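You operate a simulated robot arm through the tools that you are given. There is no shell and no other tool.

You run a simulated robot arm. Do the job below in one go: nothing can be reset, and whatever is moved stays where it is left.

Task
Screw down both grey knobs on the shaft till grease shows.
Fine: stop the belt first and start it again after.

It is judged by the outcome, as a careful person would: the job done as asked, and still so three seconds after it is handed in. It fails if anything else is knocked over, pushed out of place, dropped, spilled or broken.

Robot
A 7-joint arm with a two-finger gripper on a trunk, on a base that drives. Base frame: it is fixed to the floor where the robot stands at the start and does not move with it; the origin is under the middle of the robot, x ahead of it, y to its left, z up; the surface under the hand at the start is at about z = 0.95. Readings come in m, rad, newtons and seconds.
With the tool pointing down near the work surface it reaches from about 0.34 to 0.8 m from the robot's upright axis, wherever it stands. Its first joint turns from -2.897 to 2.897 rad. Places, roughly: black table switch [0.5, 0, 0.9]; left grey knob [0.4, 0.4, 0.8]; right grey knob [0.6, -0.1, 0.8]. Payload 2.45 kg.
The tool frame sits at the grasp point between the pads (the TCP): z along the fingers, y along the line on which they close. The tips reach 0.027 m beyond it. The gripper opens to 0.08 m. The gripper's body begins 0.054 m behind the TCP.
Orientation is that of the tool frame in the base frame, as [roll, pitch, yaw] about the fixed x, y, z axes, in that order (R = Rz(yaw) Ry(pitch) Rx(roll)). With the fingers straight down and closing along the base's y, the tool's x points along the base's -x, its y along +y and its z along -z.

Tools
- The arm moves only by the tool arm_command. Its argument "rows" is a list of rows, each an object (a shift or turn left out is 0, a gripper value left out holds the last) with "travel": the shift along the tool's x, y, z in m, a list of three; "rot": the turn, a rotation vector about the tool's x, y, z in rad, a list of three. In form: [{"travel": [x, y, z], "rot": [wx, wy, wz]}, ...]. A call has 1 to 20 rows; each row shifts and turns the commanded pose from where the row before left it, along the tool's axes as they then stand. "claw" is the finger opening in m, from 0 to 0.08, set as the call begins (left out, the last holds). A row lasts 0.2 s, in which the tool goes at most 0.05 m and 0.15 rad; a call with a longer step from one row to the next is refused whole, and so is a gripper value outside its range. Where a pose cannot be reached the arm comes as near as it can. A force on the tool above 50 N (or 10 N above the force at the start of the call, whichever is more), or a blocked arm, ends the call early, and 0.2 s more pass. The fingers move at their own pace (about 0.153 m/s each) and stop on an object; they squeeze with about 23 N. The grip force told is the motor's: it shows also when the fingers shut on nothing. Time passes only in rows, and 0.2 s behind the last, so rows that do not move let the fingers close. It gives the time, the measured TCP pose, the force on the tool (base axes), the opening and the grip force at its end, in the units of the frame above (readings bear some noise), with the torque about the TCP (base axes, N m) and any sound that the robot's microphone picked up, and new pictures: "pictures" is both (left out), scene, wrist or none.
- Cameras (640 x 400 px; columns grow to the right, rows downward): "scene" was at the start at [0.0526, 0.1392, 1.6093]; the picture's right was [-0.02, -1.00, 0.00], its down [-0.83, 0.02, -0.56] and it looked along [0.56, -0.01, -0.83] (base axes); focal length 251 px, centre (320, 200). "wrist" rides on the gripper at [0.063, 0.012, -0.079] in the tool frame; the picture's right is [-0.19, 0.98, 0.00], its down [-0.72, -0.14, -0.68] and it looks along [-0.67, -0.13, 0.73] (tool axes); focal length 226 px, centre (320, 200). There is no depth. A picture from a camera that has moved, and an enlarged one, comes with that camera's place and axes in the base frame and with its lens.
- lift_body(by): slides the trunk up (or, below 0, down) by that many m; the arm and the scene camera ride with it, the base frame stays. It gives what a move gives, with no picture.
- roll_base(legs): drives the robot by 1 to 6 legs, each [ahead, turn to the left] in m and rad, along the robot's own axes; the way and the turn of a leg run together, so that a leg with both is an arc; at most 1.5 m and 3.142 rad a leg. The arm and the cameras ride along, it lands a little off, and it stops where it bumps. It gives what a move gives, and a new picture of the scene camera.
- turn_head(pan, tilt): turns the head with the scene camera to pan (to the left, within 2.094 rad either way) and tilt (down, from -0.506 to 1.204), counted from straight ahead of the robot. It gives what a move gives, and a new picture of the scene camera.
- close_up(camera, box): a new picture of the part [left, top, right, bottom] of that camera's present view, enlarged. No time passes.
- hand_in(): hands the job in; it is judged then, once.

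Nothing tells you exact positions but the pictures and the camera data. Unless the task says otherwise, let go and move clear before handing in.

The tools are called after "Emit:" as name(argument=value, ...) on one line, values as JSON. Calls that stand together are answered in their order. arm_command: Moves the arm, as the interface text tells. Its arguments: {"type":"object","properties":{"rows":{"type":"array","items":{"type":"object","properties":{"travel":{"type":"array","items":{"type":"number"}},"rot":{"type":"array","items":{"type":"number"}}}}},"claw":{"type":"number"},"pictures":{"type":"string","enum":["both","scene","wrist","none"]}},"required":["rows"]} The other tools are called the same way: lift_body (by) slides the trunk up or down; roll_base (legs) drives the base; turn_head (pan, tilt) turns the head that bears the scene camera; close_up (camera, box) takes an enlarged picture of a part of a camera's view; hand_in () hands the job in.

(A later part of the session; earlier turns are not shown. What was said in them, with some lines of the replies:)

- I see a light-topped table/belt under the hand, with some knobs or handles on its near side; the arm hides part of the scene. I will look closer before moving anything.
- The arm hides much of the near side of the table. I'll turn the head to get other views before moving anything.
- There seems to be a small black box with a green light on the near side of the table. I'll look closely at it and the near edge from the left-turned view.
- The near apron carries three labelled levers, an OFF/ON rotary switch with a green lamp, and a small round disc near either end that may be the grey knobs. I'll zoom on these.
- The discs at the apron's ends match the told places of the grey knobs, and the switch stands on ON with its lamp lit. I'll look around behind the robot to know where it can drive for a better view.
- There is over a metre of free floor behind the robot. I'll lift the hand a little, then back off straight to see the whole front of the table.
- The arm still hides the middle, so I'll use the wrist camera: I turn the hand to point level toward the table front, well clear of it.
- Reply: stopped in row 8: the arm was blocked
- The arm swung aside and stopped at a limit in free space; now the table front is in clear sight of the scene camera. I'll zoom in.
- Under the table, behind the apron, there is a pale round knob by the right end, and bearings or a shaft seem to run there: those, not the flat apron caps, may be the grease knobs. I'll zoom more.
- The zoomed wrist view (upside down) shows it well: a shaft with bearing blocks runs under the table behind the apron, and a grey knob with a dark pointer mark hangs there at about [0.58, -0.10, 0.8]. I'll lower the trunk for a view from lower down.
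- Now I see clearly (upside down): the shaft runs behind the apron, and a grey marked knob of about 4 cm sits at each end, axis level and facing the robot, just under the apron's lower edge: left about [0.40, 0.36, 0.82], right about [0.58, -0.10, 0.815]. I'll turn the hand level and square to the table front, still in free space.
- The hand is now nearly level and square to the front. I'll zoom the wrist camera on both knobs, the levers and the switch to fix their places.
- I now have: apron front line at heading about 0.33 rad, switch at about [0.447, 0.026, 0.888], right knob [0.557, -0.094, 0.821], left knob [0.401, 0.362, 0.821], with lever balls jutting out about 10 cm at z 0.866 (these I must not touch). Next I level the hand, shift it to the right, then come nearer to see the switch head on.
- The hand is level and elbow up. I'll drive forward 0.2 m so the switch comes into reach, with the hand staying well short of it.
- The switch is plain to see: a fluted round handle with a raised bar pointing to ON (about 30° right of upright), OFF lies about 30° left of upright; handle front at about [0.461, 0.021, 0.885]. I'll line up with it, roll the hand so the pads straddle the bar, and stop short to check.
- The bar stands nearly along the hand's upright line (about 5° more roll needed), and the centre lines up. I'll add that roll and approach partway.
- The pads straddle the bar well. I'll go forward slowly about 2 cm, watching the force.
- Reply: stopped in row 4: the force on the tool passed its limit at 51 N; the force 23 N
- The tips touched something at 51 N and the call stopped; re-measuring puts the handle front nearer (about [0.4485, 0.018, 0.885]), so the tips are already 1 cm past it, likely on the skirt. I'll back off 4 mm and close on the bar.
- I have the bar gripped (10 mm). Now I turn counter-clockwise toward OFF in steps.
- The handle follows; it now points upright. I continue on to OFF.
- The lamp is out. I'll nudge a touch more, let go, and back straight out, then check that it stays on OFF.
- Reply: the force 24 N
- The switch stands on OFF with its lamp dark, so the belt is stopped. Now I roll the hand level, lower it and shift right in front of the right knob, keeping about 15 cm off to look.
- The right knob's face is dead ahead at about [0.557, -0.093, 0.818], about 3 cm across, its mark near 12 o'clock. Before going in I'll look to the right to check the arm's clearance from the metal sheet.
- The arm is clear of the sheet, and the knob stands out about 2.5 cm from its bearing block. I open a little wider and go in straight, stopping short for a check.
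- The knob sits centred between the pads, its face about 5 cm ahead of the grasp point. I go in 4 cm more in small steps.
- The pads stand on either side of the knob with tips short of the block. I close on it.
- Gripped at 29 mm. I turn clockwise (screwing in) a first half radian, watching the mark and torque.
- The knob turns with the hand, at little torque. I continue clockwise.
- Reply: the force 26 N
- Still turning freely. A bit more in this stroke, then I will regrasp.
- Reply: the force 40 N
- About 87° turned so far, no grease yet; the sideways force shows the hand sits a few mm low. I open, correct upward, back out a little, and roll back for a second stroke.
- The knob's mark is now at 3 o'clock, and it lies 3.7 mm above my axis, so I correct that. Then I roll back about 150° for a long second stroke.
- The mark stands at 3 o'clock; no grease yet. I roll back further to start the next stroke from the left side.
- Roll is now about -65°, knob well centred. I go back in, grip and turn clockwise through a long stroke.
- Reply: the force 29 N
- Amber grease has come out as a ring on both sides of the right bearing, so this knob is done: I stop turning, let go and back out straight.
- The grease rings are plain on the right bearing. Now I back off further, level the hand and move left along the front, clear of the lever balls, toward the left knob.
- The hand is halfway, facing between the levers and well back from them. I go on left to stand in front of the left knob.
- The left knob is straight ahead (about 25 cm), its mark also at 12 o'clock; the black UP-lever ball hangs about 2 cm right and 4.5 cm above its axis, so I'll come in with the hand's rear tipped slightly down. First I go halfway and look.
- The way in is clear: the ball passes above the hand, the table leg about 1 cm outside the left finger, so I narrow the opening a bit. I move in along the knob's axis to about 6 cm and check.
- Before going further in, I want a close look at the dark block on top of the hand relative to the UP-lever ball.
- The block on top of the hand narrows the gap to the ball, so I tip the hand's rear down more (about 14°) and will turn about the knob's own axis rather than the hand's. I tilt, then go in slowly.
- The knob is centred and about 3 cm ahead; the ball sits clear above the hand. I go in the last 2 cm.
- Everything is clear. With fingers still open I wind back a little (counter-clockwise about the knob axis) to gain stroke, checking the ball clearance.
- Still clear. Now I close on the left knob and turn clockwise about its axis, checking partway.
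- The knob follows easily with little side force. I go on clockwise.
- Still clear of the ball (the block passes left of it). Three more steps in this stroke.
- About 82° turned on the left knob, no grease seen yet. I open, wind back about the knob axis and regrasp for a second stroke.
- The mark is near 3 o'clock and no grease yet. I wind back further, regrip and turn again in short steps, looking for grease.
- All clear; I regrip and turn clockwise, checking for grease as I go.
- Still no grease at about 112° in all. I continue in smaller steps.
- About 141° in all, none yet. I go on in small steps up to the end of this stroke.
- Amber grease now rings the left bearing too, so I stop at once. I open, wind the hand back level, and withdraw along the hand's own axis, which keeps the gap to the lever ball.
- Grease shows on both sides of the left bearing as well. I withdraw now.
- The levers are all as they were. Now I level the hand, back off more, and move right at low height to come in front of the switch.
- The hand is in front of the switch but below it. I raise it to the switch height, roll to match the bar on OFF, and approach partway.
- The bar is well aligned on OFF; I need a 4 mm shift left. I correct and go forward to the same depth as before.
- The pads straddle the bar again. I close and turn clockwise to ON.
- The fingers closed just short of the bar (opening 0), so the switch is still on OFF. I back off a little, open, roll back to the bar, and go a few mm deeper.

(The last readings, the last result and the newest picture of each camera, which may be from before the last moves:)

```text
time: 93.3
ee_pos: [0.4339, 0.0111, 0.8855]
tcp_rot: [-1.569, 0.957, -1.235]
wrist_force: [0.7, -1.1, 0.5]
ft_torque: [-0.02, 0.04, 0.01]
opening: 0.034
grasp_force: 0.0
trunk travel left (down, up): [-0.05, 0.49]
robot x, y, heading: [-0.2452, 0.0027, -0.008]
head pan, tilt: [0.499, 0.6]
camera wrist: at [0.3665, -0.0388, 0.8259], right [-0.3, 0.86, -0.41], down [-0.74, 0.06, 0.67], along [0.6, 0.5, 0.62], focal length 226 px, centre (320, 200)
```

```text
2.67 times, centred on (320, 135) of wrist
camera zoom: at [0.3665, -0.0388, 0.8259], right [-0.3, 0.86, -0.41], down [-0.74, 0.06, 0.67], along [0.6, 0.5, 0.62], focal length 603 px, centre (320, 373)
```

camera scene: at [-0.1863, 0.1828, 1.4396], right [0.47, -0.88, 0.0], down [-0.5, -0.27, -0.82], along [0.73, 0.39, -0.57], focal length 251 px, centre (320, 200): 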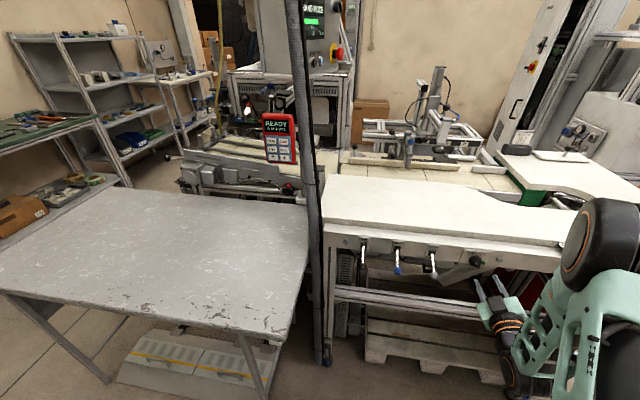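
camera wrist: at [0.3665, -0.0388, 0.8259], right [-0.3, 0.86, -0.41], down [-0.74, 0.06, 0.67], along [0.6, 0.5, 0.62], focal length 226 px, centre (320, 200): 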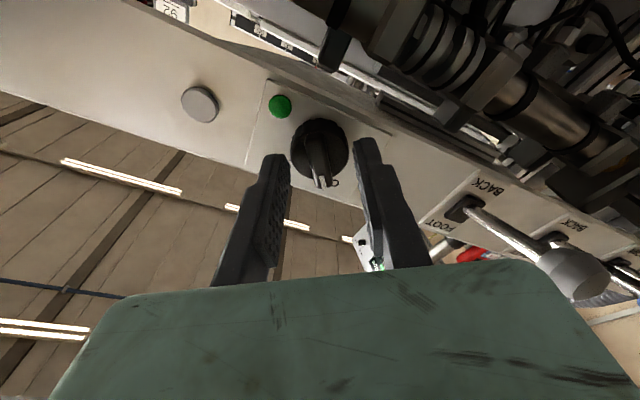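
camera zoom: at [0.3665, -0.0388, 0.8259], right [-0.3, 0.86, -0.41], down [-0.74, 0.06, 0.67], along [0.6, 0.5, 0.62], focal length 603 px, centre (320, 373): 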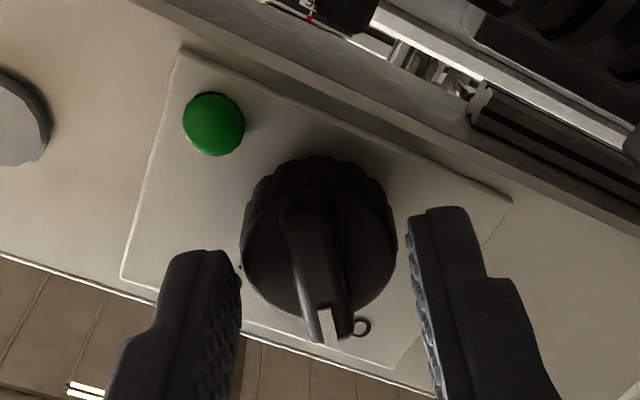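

The handle is still at OFF and centred. I close and check the opening before turning.

Emit:
arm_command(rows=[{}, {}, {}], claw=0.0, pictures="wrist")

Emit:
close_up(camera="wrist", box=[200, 60, 440, 210])

```text
time: 94.1
ee_pos: [0.4349, 0.0116, 0.8861]
tcp_rot: [-1.567, 0.957, -1.234]
wrist_force: [4.6, 0.1, 1.0]
ft_torque: [0.02, -0.01, -0.13]
opening: 0.0314
grasp_force: 44.5
trunk travel left (down, up): [-0.05, 0.49]
robot x, y, heading: [-0.2515, -0.0007, -0.01]
head pan, tilt: [0.499, 0.6]
camera wrist: at [0.3668, -0.0389, 0.8261], right [-0.3, 0.86, -0.41], down [-0.74, 0.06, 0.67], along [0.6, 0.5, 0.62], focal length 226 px, centre (320, 200)
```

wrist: 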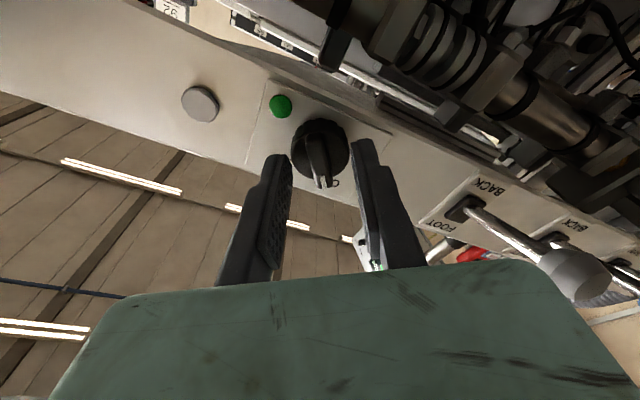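

```text
2.67 times, centred on (320, 135) of wrist
camera zoom: at [0.3668, -0.0389, 0.8261], right [-0.3, 0.86, -0.41], down [-0.74, 0.06, 0.67], along [0.6, 0.5, 0.62], focal length 603 px, centre (320, 373)
```

zoom: 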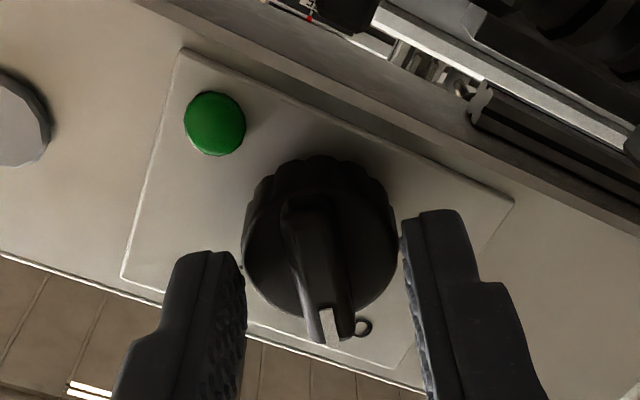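

Now I hold the round skirt itself (31 mm), which will do too. I turn clockwise to ON, checking halfway.

Emit:
arm_command(rows=[{"rot": [0, 0, 0.12]}, {"rot": [0, 0, 0.12]}, {"rot": [0, 0, 0.12]}, {"rot": [0, 0, 0.12]}, {"rot": [0, 0, 0.12]}], pictures="wrist")

Emit:
close_up(camera="wrist", box=[200, 60, 440, 210])

```text
time: 95.3
ee_pos: [0.4342, 0.0115, 0.8864]
tcp_rot: [-1.392, 1.557, -1.059]
wrist_force: [5.6, 2.6, 2.8]
ft_torque: [0.38, -1.06, 0.08]
opening: 0.0314
grasp_force: 45.0
trunk travel left (down, up): [-0.05, 0.49]
robot x, y, heading: [-0.2446, -0.0007, -0.009]
head pan, tilt: [0.499, 0.6]
camera wrist: at [0.3542, -0.0027, 0.8214], right [-0.32, 0.93, 0.18], down [-0.6, -0.35, 0.72], along [0.73, 0.12, 0.67], focal length 226 px, centre (320, 200)
```

wrist: 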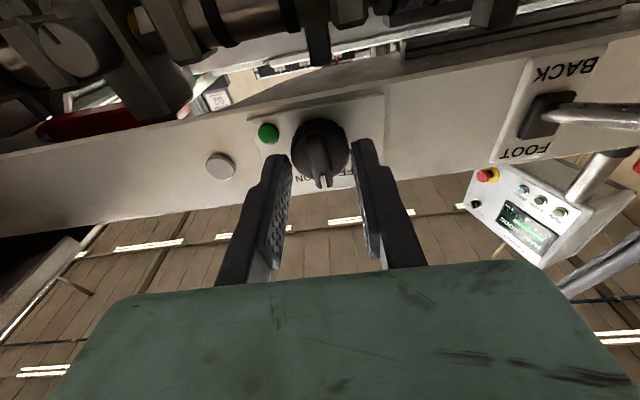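

```text
2.67 times, centred on (320, 135) of wrist
camera zoom: at [0.3542, -0.0027, 0.8214], right [-0.32, 0.93, 0.18], down [-0.6, -0.35, 0.72], along [0.73, 0.12, 0.67], focal length 603 px, centre (320, 373)
```

zoom: 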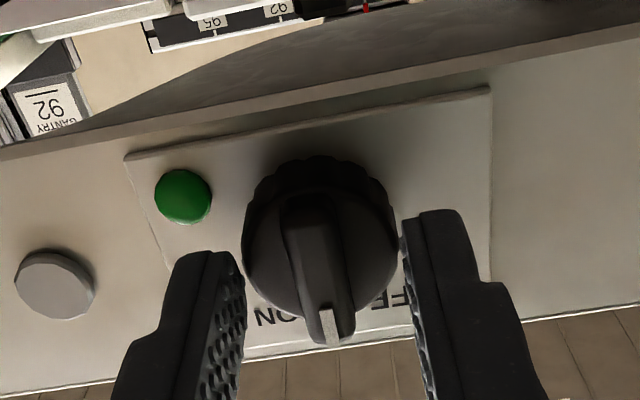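

It turns with the hand (now about upright). I continue to ON.

Emit:
arm_command(rows=[{"rot": [0, 0, 0.12]}, {"rot": [0, 0, 0.12]}, {"rot": [0, 0, 0.12]}, {"rot": [0, 0, 0.12]}, {"rot": [0, 0, 0.12]}], pictures="wrist")

Emit:
close_up(camera="wrist", box=[200, 60, 440, 210])

```text
time: 96.5
ee_pos: [0.4343, 0.012, 0.8857]
tcp_rot: [1.567, 0.984, 1.902]
wrist_force: [12.1, 7.4, 6.0]
ft_torque: [0.21, -0.66, -0.29]
opening: 0.0317
grasp_force: 45.1
trunk travel left (down, up): [-0.05, 0.49]
robot x, y, heading: [-0.2498, -0.0044, -0.01]
head pan, tilt: [0.499, 0.6]
camera wrist: at [0.3429, 0.0294, 0.8392], right [-0.24, 0.67, 0.7], down [-0.48, -0.71, 0.52], along [0.85, -0.21, 0.49], focal length 226 px, centre (320, 200)
```

wrist: 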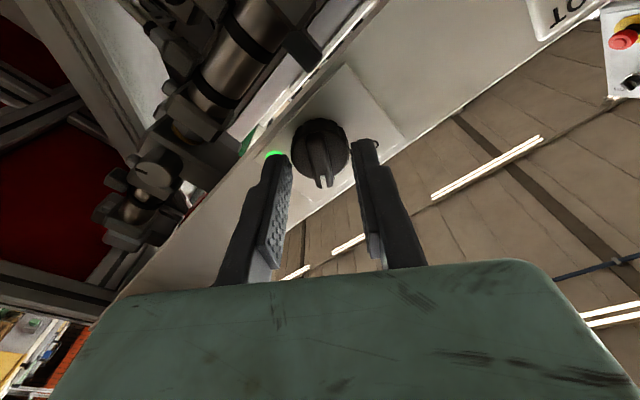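

```text
2.67 times, centred on (320, 135) of wrist
camera zoom: at [0.3429, 0.0294, 0.8392], right [-0.24, 0.67, 0.7], down [-0.48, -0.71, 0.52], along [0.85, -0.21, 0.49], focal length 603 px, centre (320, 373)
```

zoom: 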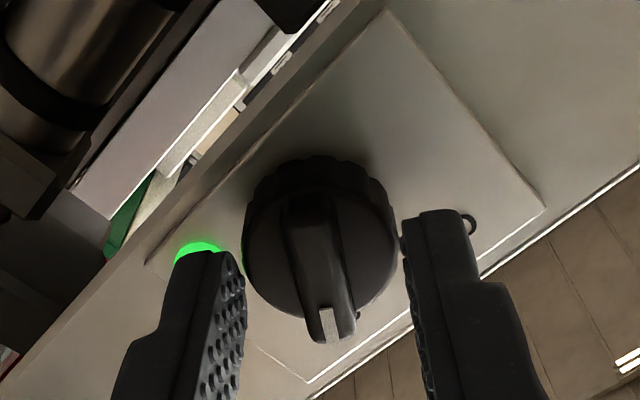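

The lamp is lit again. A touch more to bring it fully onto the mark, then I let go and back straight out.

Emit:
arm_command(rows=[{"rot": [0, 0, 0.04]}, {}], pictures="none")

Emit:
arm_command(rows=[{}, {}, {"travel": [0, 0, -0.015]}, {"travel": [0, 0, -0.02]}, {"travel": [0, 0, -0.03]}, {"travel": [0, 0, -0.03]}, {"travel": [0, 0, -0.04]}, {}], claw=0.038, pictures="both")

Emit:
close_up(camera="wrist", box=[200, 0, 440, 150])

```text
time: 97.1
ee_pos: [0.433, 0.0126, 0.8853]
tcp_rot: [1.565, 0.945, 1.902]
wrist_force: [9.6, 7.7, 11.4]
ft_torque: [-0.09, 0.17, 0.38]
opening: 0.0314
grasp_force: 44.9
trunk travel left (down, up): [-0.05, 0.49]
robot x, y, heading: [-0.2504, 0.001, -0.008]
head pan, tilt: [0.499, 0.6]
```

```text
time: 98.9
ee_pos: [0.3031, -0.0329, 0.8875]
tcp_rot: [1.567, 0.946, 1.903]
wrist_force: [0.0, 0.0, 0.6]
ft_torque: [-0.01, 0.02, 0.01]
opening: 0.0381
grasp_force: 0.0
trunk travel left (down, up): [-0.05, 0.49]
robot x, y, heading: [-0.2462, -0.0005, -0.008]
head pan, tilt: [0.499, 0.6]
camera scene: at [-0.1872, 0.1825, 1.4397], right [0.47, -0.88, 0.0], down [-0.5, -0.27, -0.83], along [0.73, 0.39, -0.56], focal length 251 px, centre (320, 200)
camera wrist: at [0.2114, -0.0132, 0.8425], right [-0.23, 0.64, 0.73], down [-0.47, -0.73, 0.5], along [0.85, -0.23, 0.47], focal length 226 px, centre (320, 200)
```

scene: 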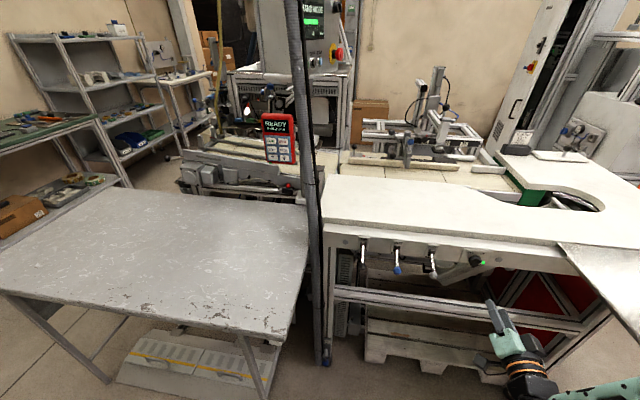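
wrist: 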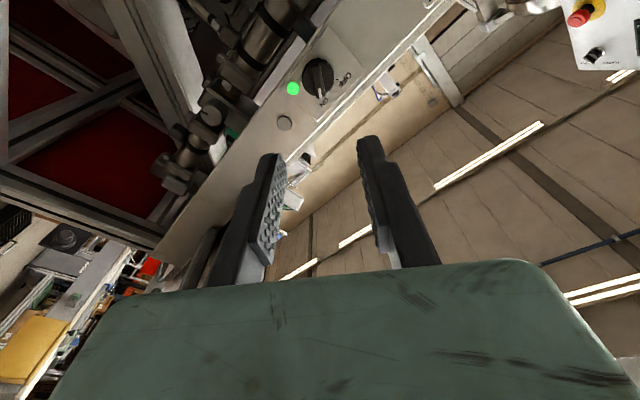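

```text
2.67 times, centred on (320, 75) of wrist
camera zoom: at [0.2114, -0.0132, 0.8425], right [-0.23, 0.64, 0.73], down [-0.47, -0.73, 0.5], along [0.85, -0.23, 0.47], focal length 603 px, centre (320, 533)
```

zoom: 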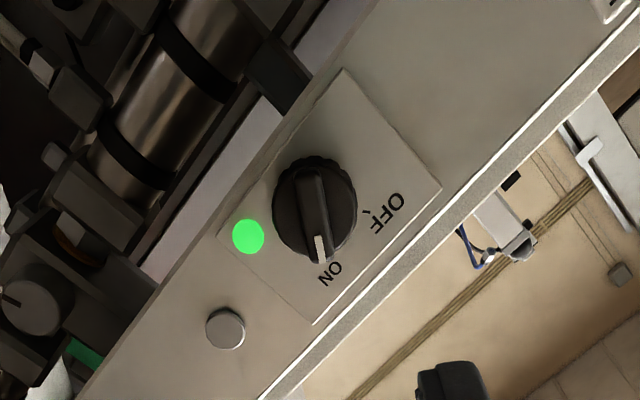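

The switch is on ON with its lamp lit. I'll back off and level the hand for a last check of both bearings and the levers.

Emit:
arm_command(rows=[{"travel": [0, 0, -0.04]}, {"rot": [0, 0, -0.125]}, {"rot": [0, 0, -0.125]}, {"rot": [0, 0, -0.125]}, {"rot": [0, 0, -0.125]}, {"rot": [0, 0, -0.125]}, {"travel": [0.04, 0.03, 0]}, {"travel": [0.04, 0.03, 0]}, {"travel": [0, 0.03, 0]}, {}], pictures="both")

Emit:
close_up(camera="wrist", box=[100, 0, 340, 150])

Emit:
close_up(camera="wrist", box=[340, 0, 580, 150])

Emit:
close_up(camera="scene", box=[320, 225, 520, 350])

```text
time: 101.1
ee_pos: [0.2375, 0.0378, 0.801]
tcp_rot: [0.151, 1.569, 0.483]
wrist_force: [0.0, 1.0, -0.3]
ft_torque: [-0.02, 0.01, 0.0]
opening: 0.038
grasp_force: 0.0
trunk travel left (down, up): [-0.05, 0.49]
robot x, y, heading: [-0.2509, 0.0006, -0.006]
head pan, tilt: [0.499, 0.6]
camera scene: at [-0.1865, 0.183, 1.4396], right [0.47, -0.88, 0.0], down [-0.5, -0.27, -0.82], along [0.73, 0.39, -0.57], focal length 251 px, centre (320, 200)
camera wrist: at [0.1577, 0.0228, 0.7382], right [-0.32, 0.93, 0.19], down [-0.6, -0.36, 0.72], along [0.73, 0.11, 0.67], focal length 226 px, centre (320, 200)
```

scene: 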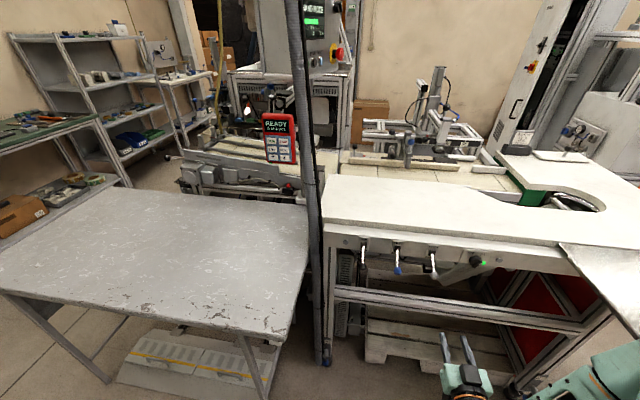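
wrist: 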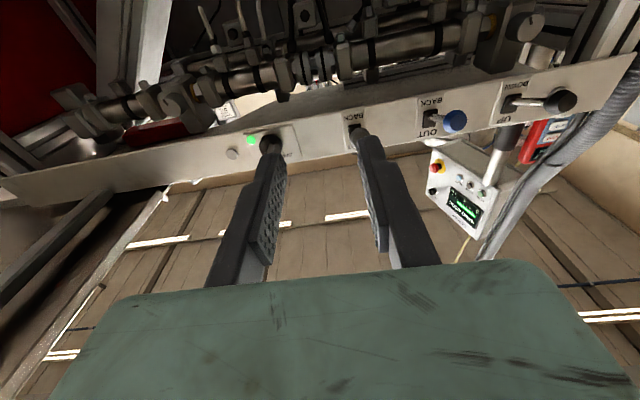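

```text
2.67 times, centred on (220, 75) of wrist
camera zoom: at [0.1577, 0.0228, 0.7382], right [-0.32, 0.93, 0.19], down [-0.6, -0.36, 0.72], along [0.73, 0.11, 0.67], focal length 603 px, centre (587, 533)
```

zoom: 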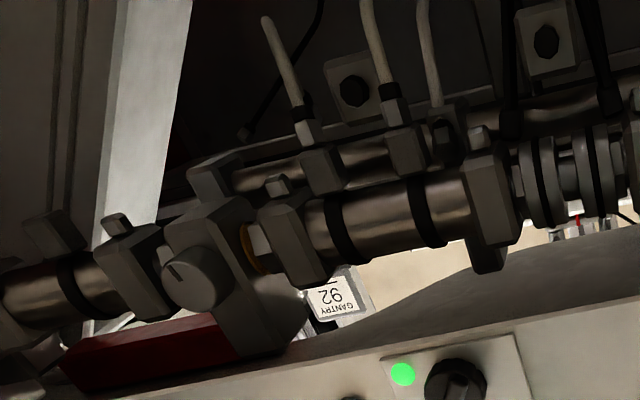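

```text
2.67 times, centred on (460, 75) of wrist
camera zoom: at [0.1577, 0.0228, 0.7382], right [-0.32, 0.93, 0.19], down [-0.6, -0.36, 0.72], along [0.73, 0.11, 0.67], focal length 603 px, centre (-53, 533)
```

zoom: 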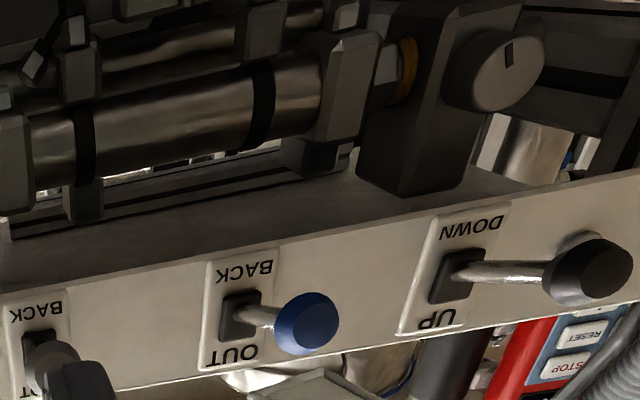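

```text
3.20 times, centred on (420, 288) of scene
camera zoom: at [-0.1865, 0.183, 1.4396], right [0.47, -0.88, 0.0], down [-0.5, -0.27, -0.82], along [0.73, 0.39, -0.57], focal length 804 px, centre (0, -80)
```

zoom: 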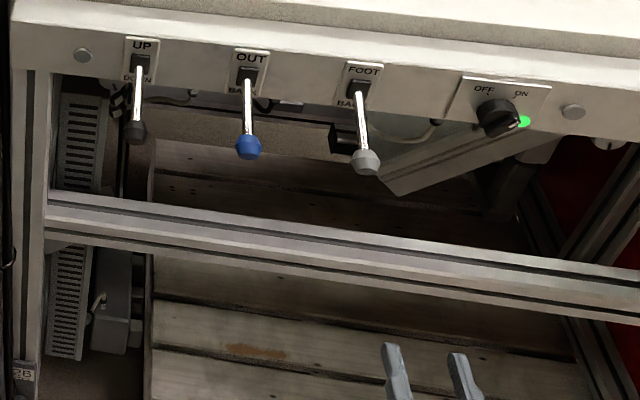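

Both bearings show their amber grease rings, the three levers stand as before, the switch is back on ON with its lamp lit, and the hand is clear of everything. I hand the job in.

Emit:
hand_in()

```text
The job is handed in.
```

I screwed down both grey knobs clockwise, about 150° each, until an amber ring of grease showed beside each bearing on the shaft.

I turned the belt switch to OFF before starting, and its lamp went dark. Afterwards I turned it back to ON, and the lamp lit again. I judged the belt's state by the switch and lamp and did not watch the belt itself move.

In the last pictures the three levers stand as they did at the start, and the hand is clear of the table. While I was gripping the switch, the fingers pressed on it with about 51 N and that move stopped. The switch worked normally afterwards. My first try at turning it back on closed short of the handle, so I regripped it.
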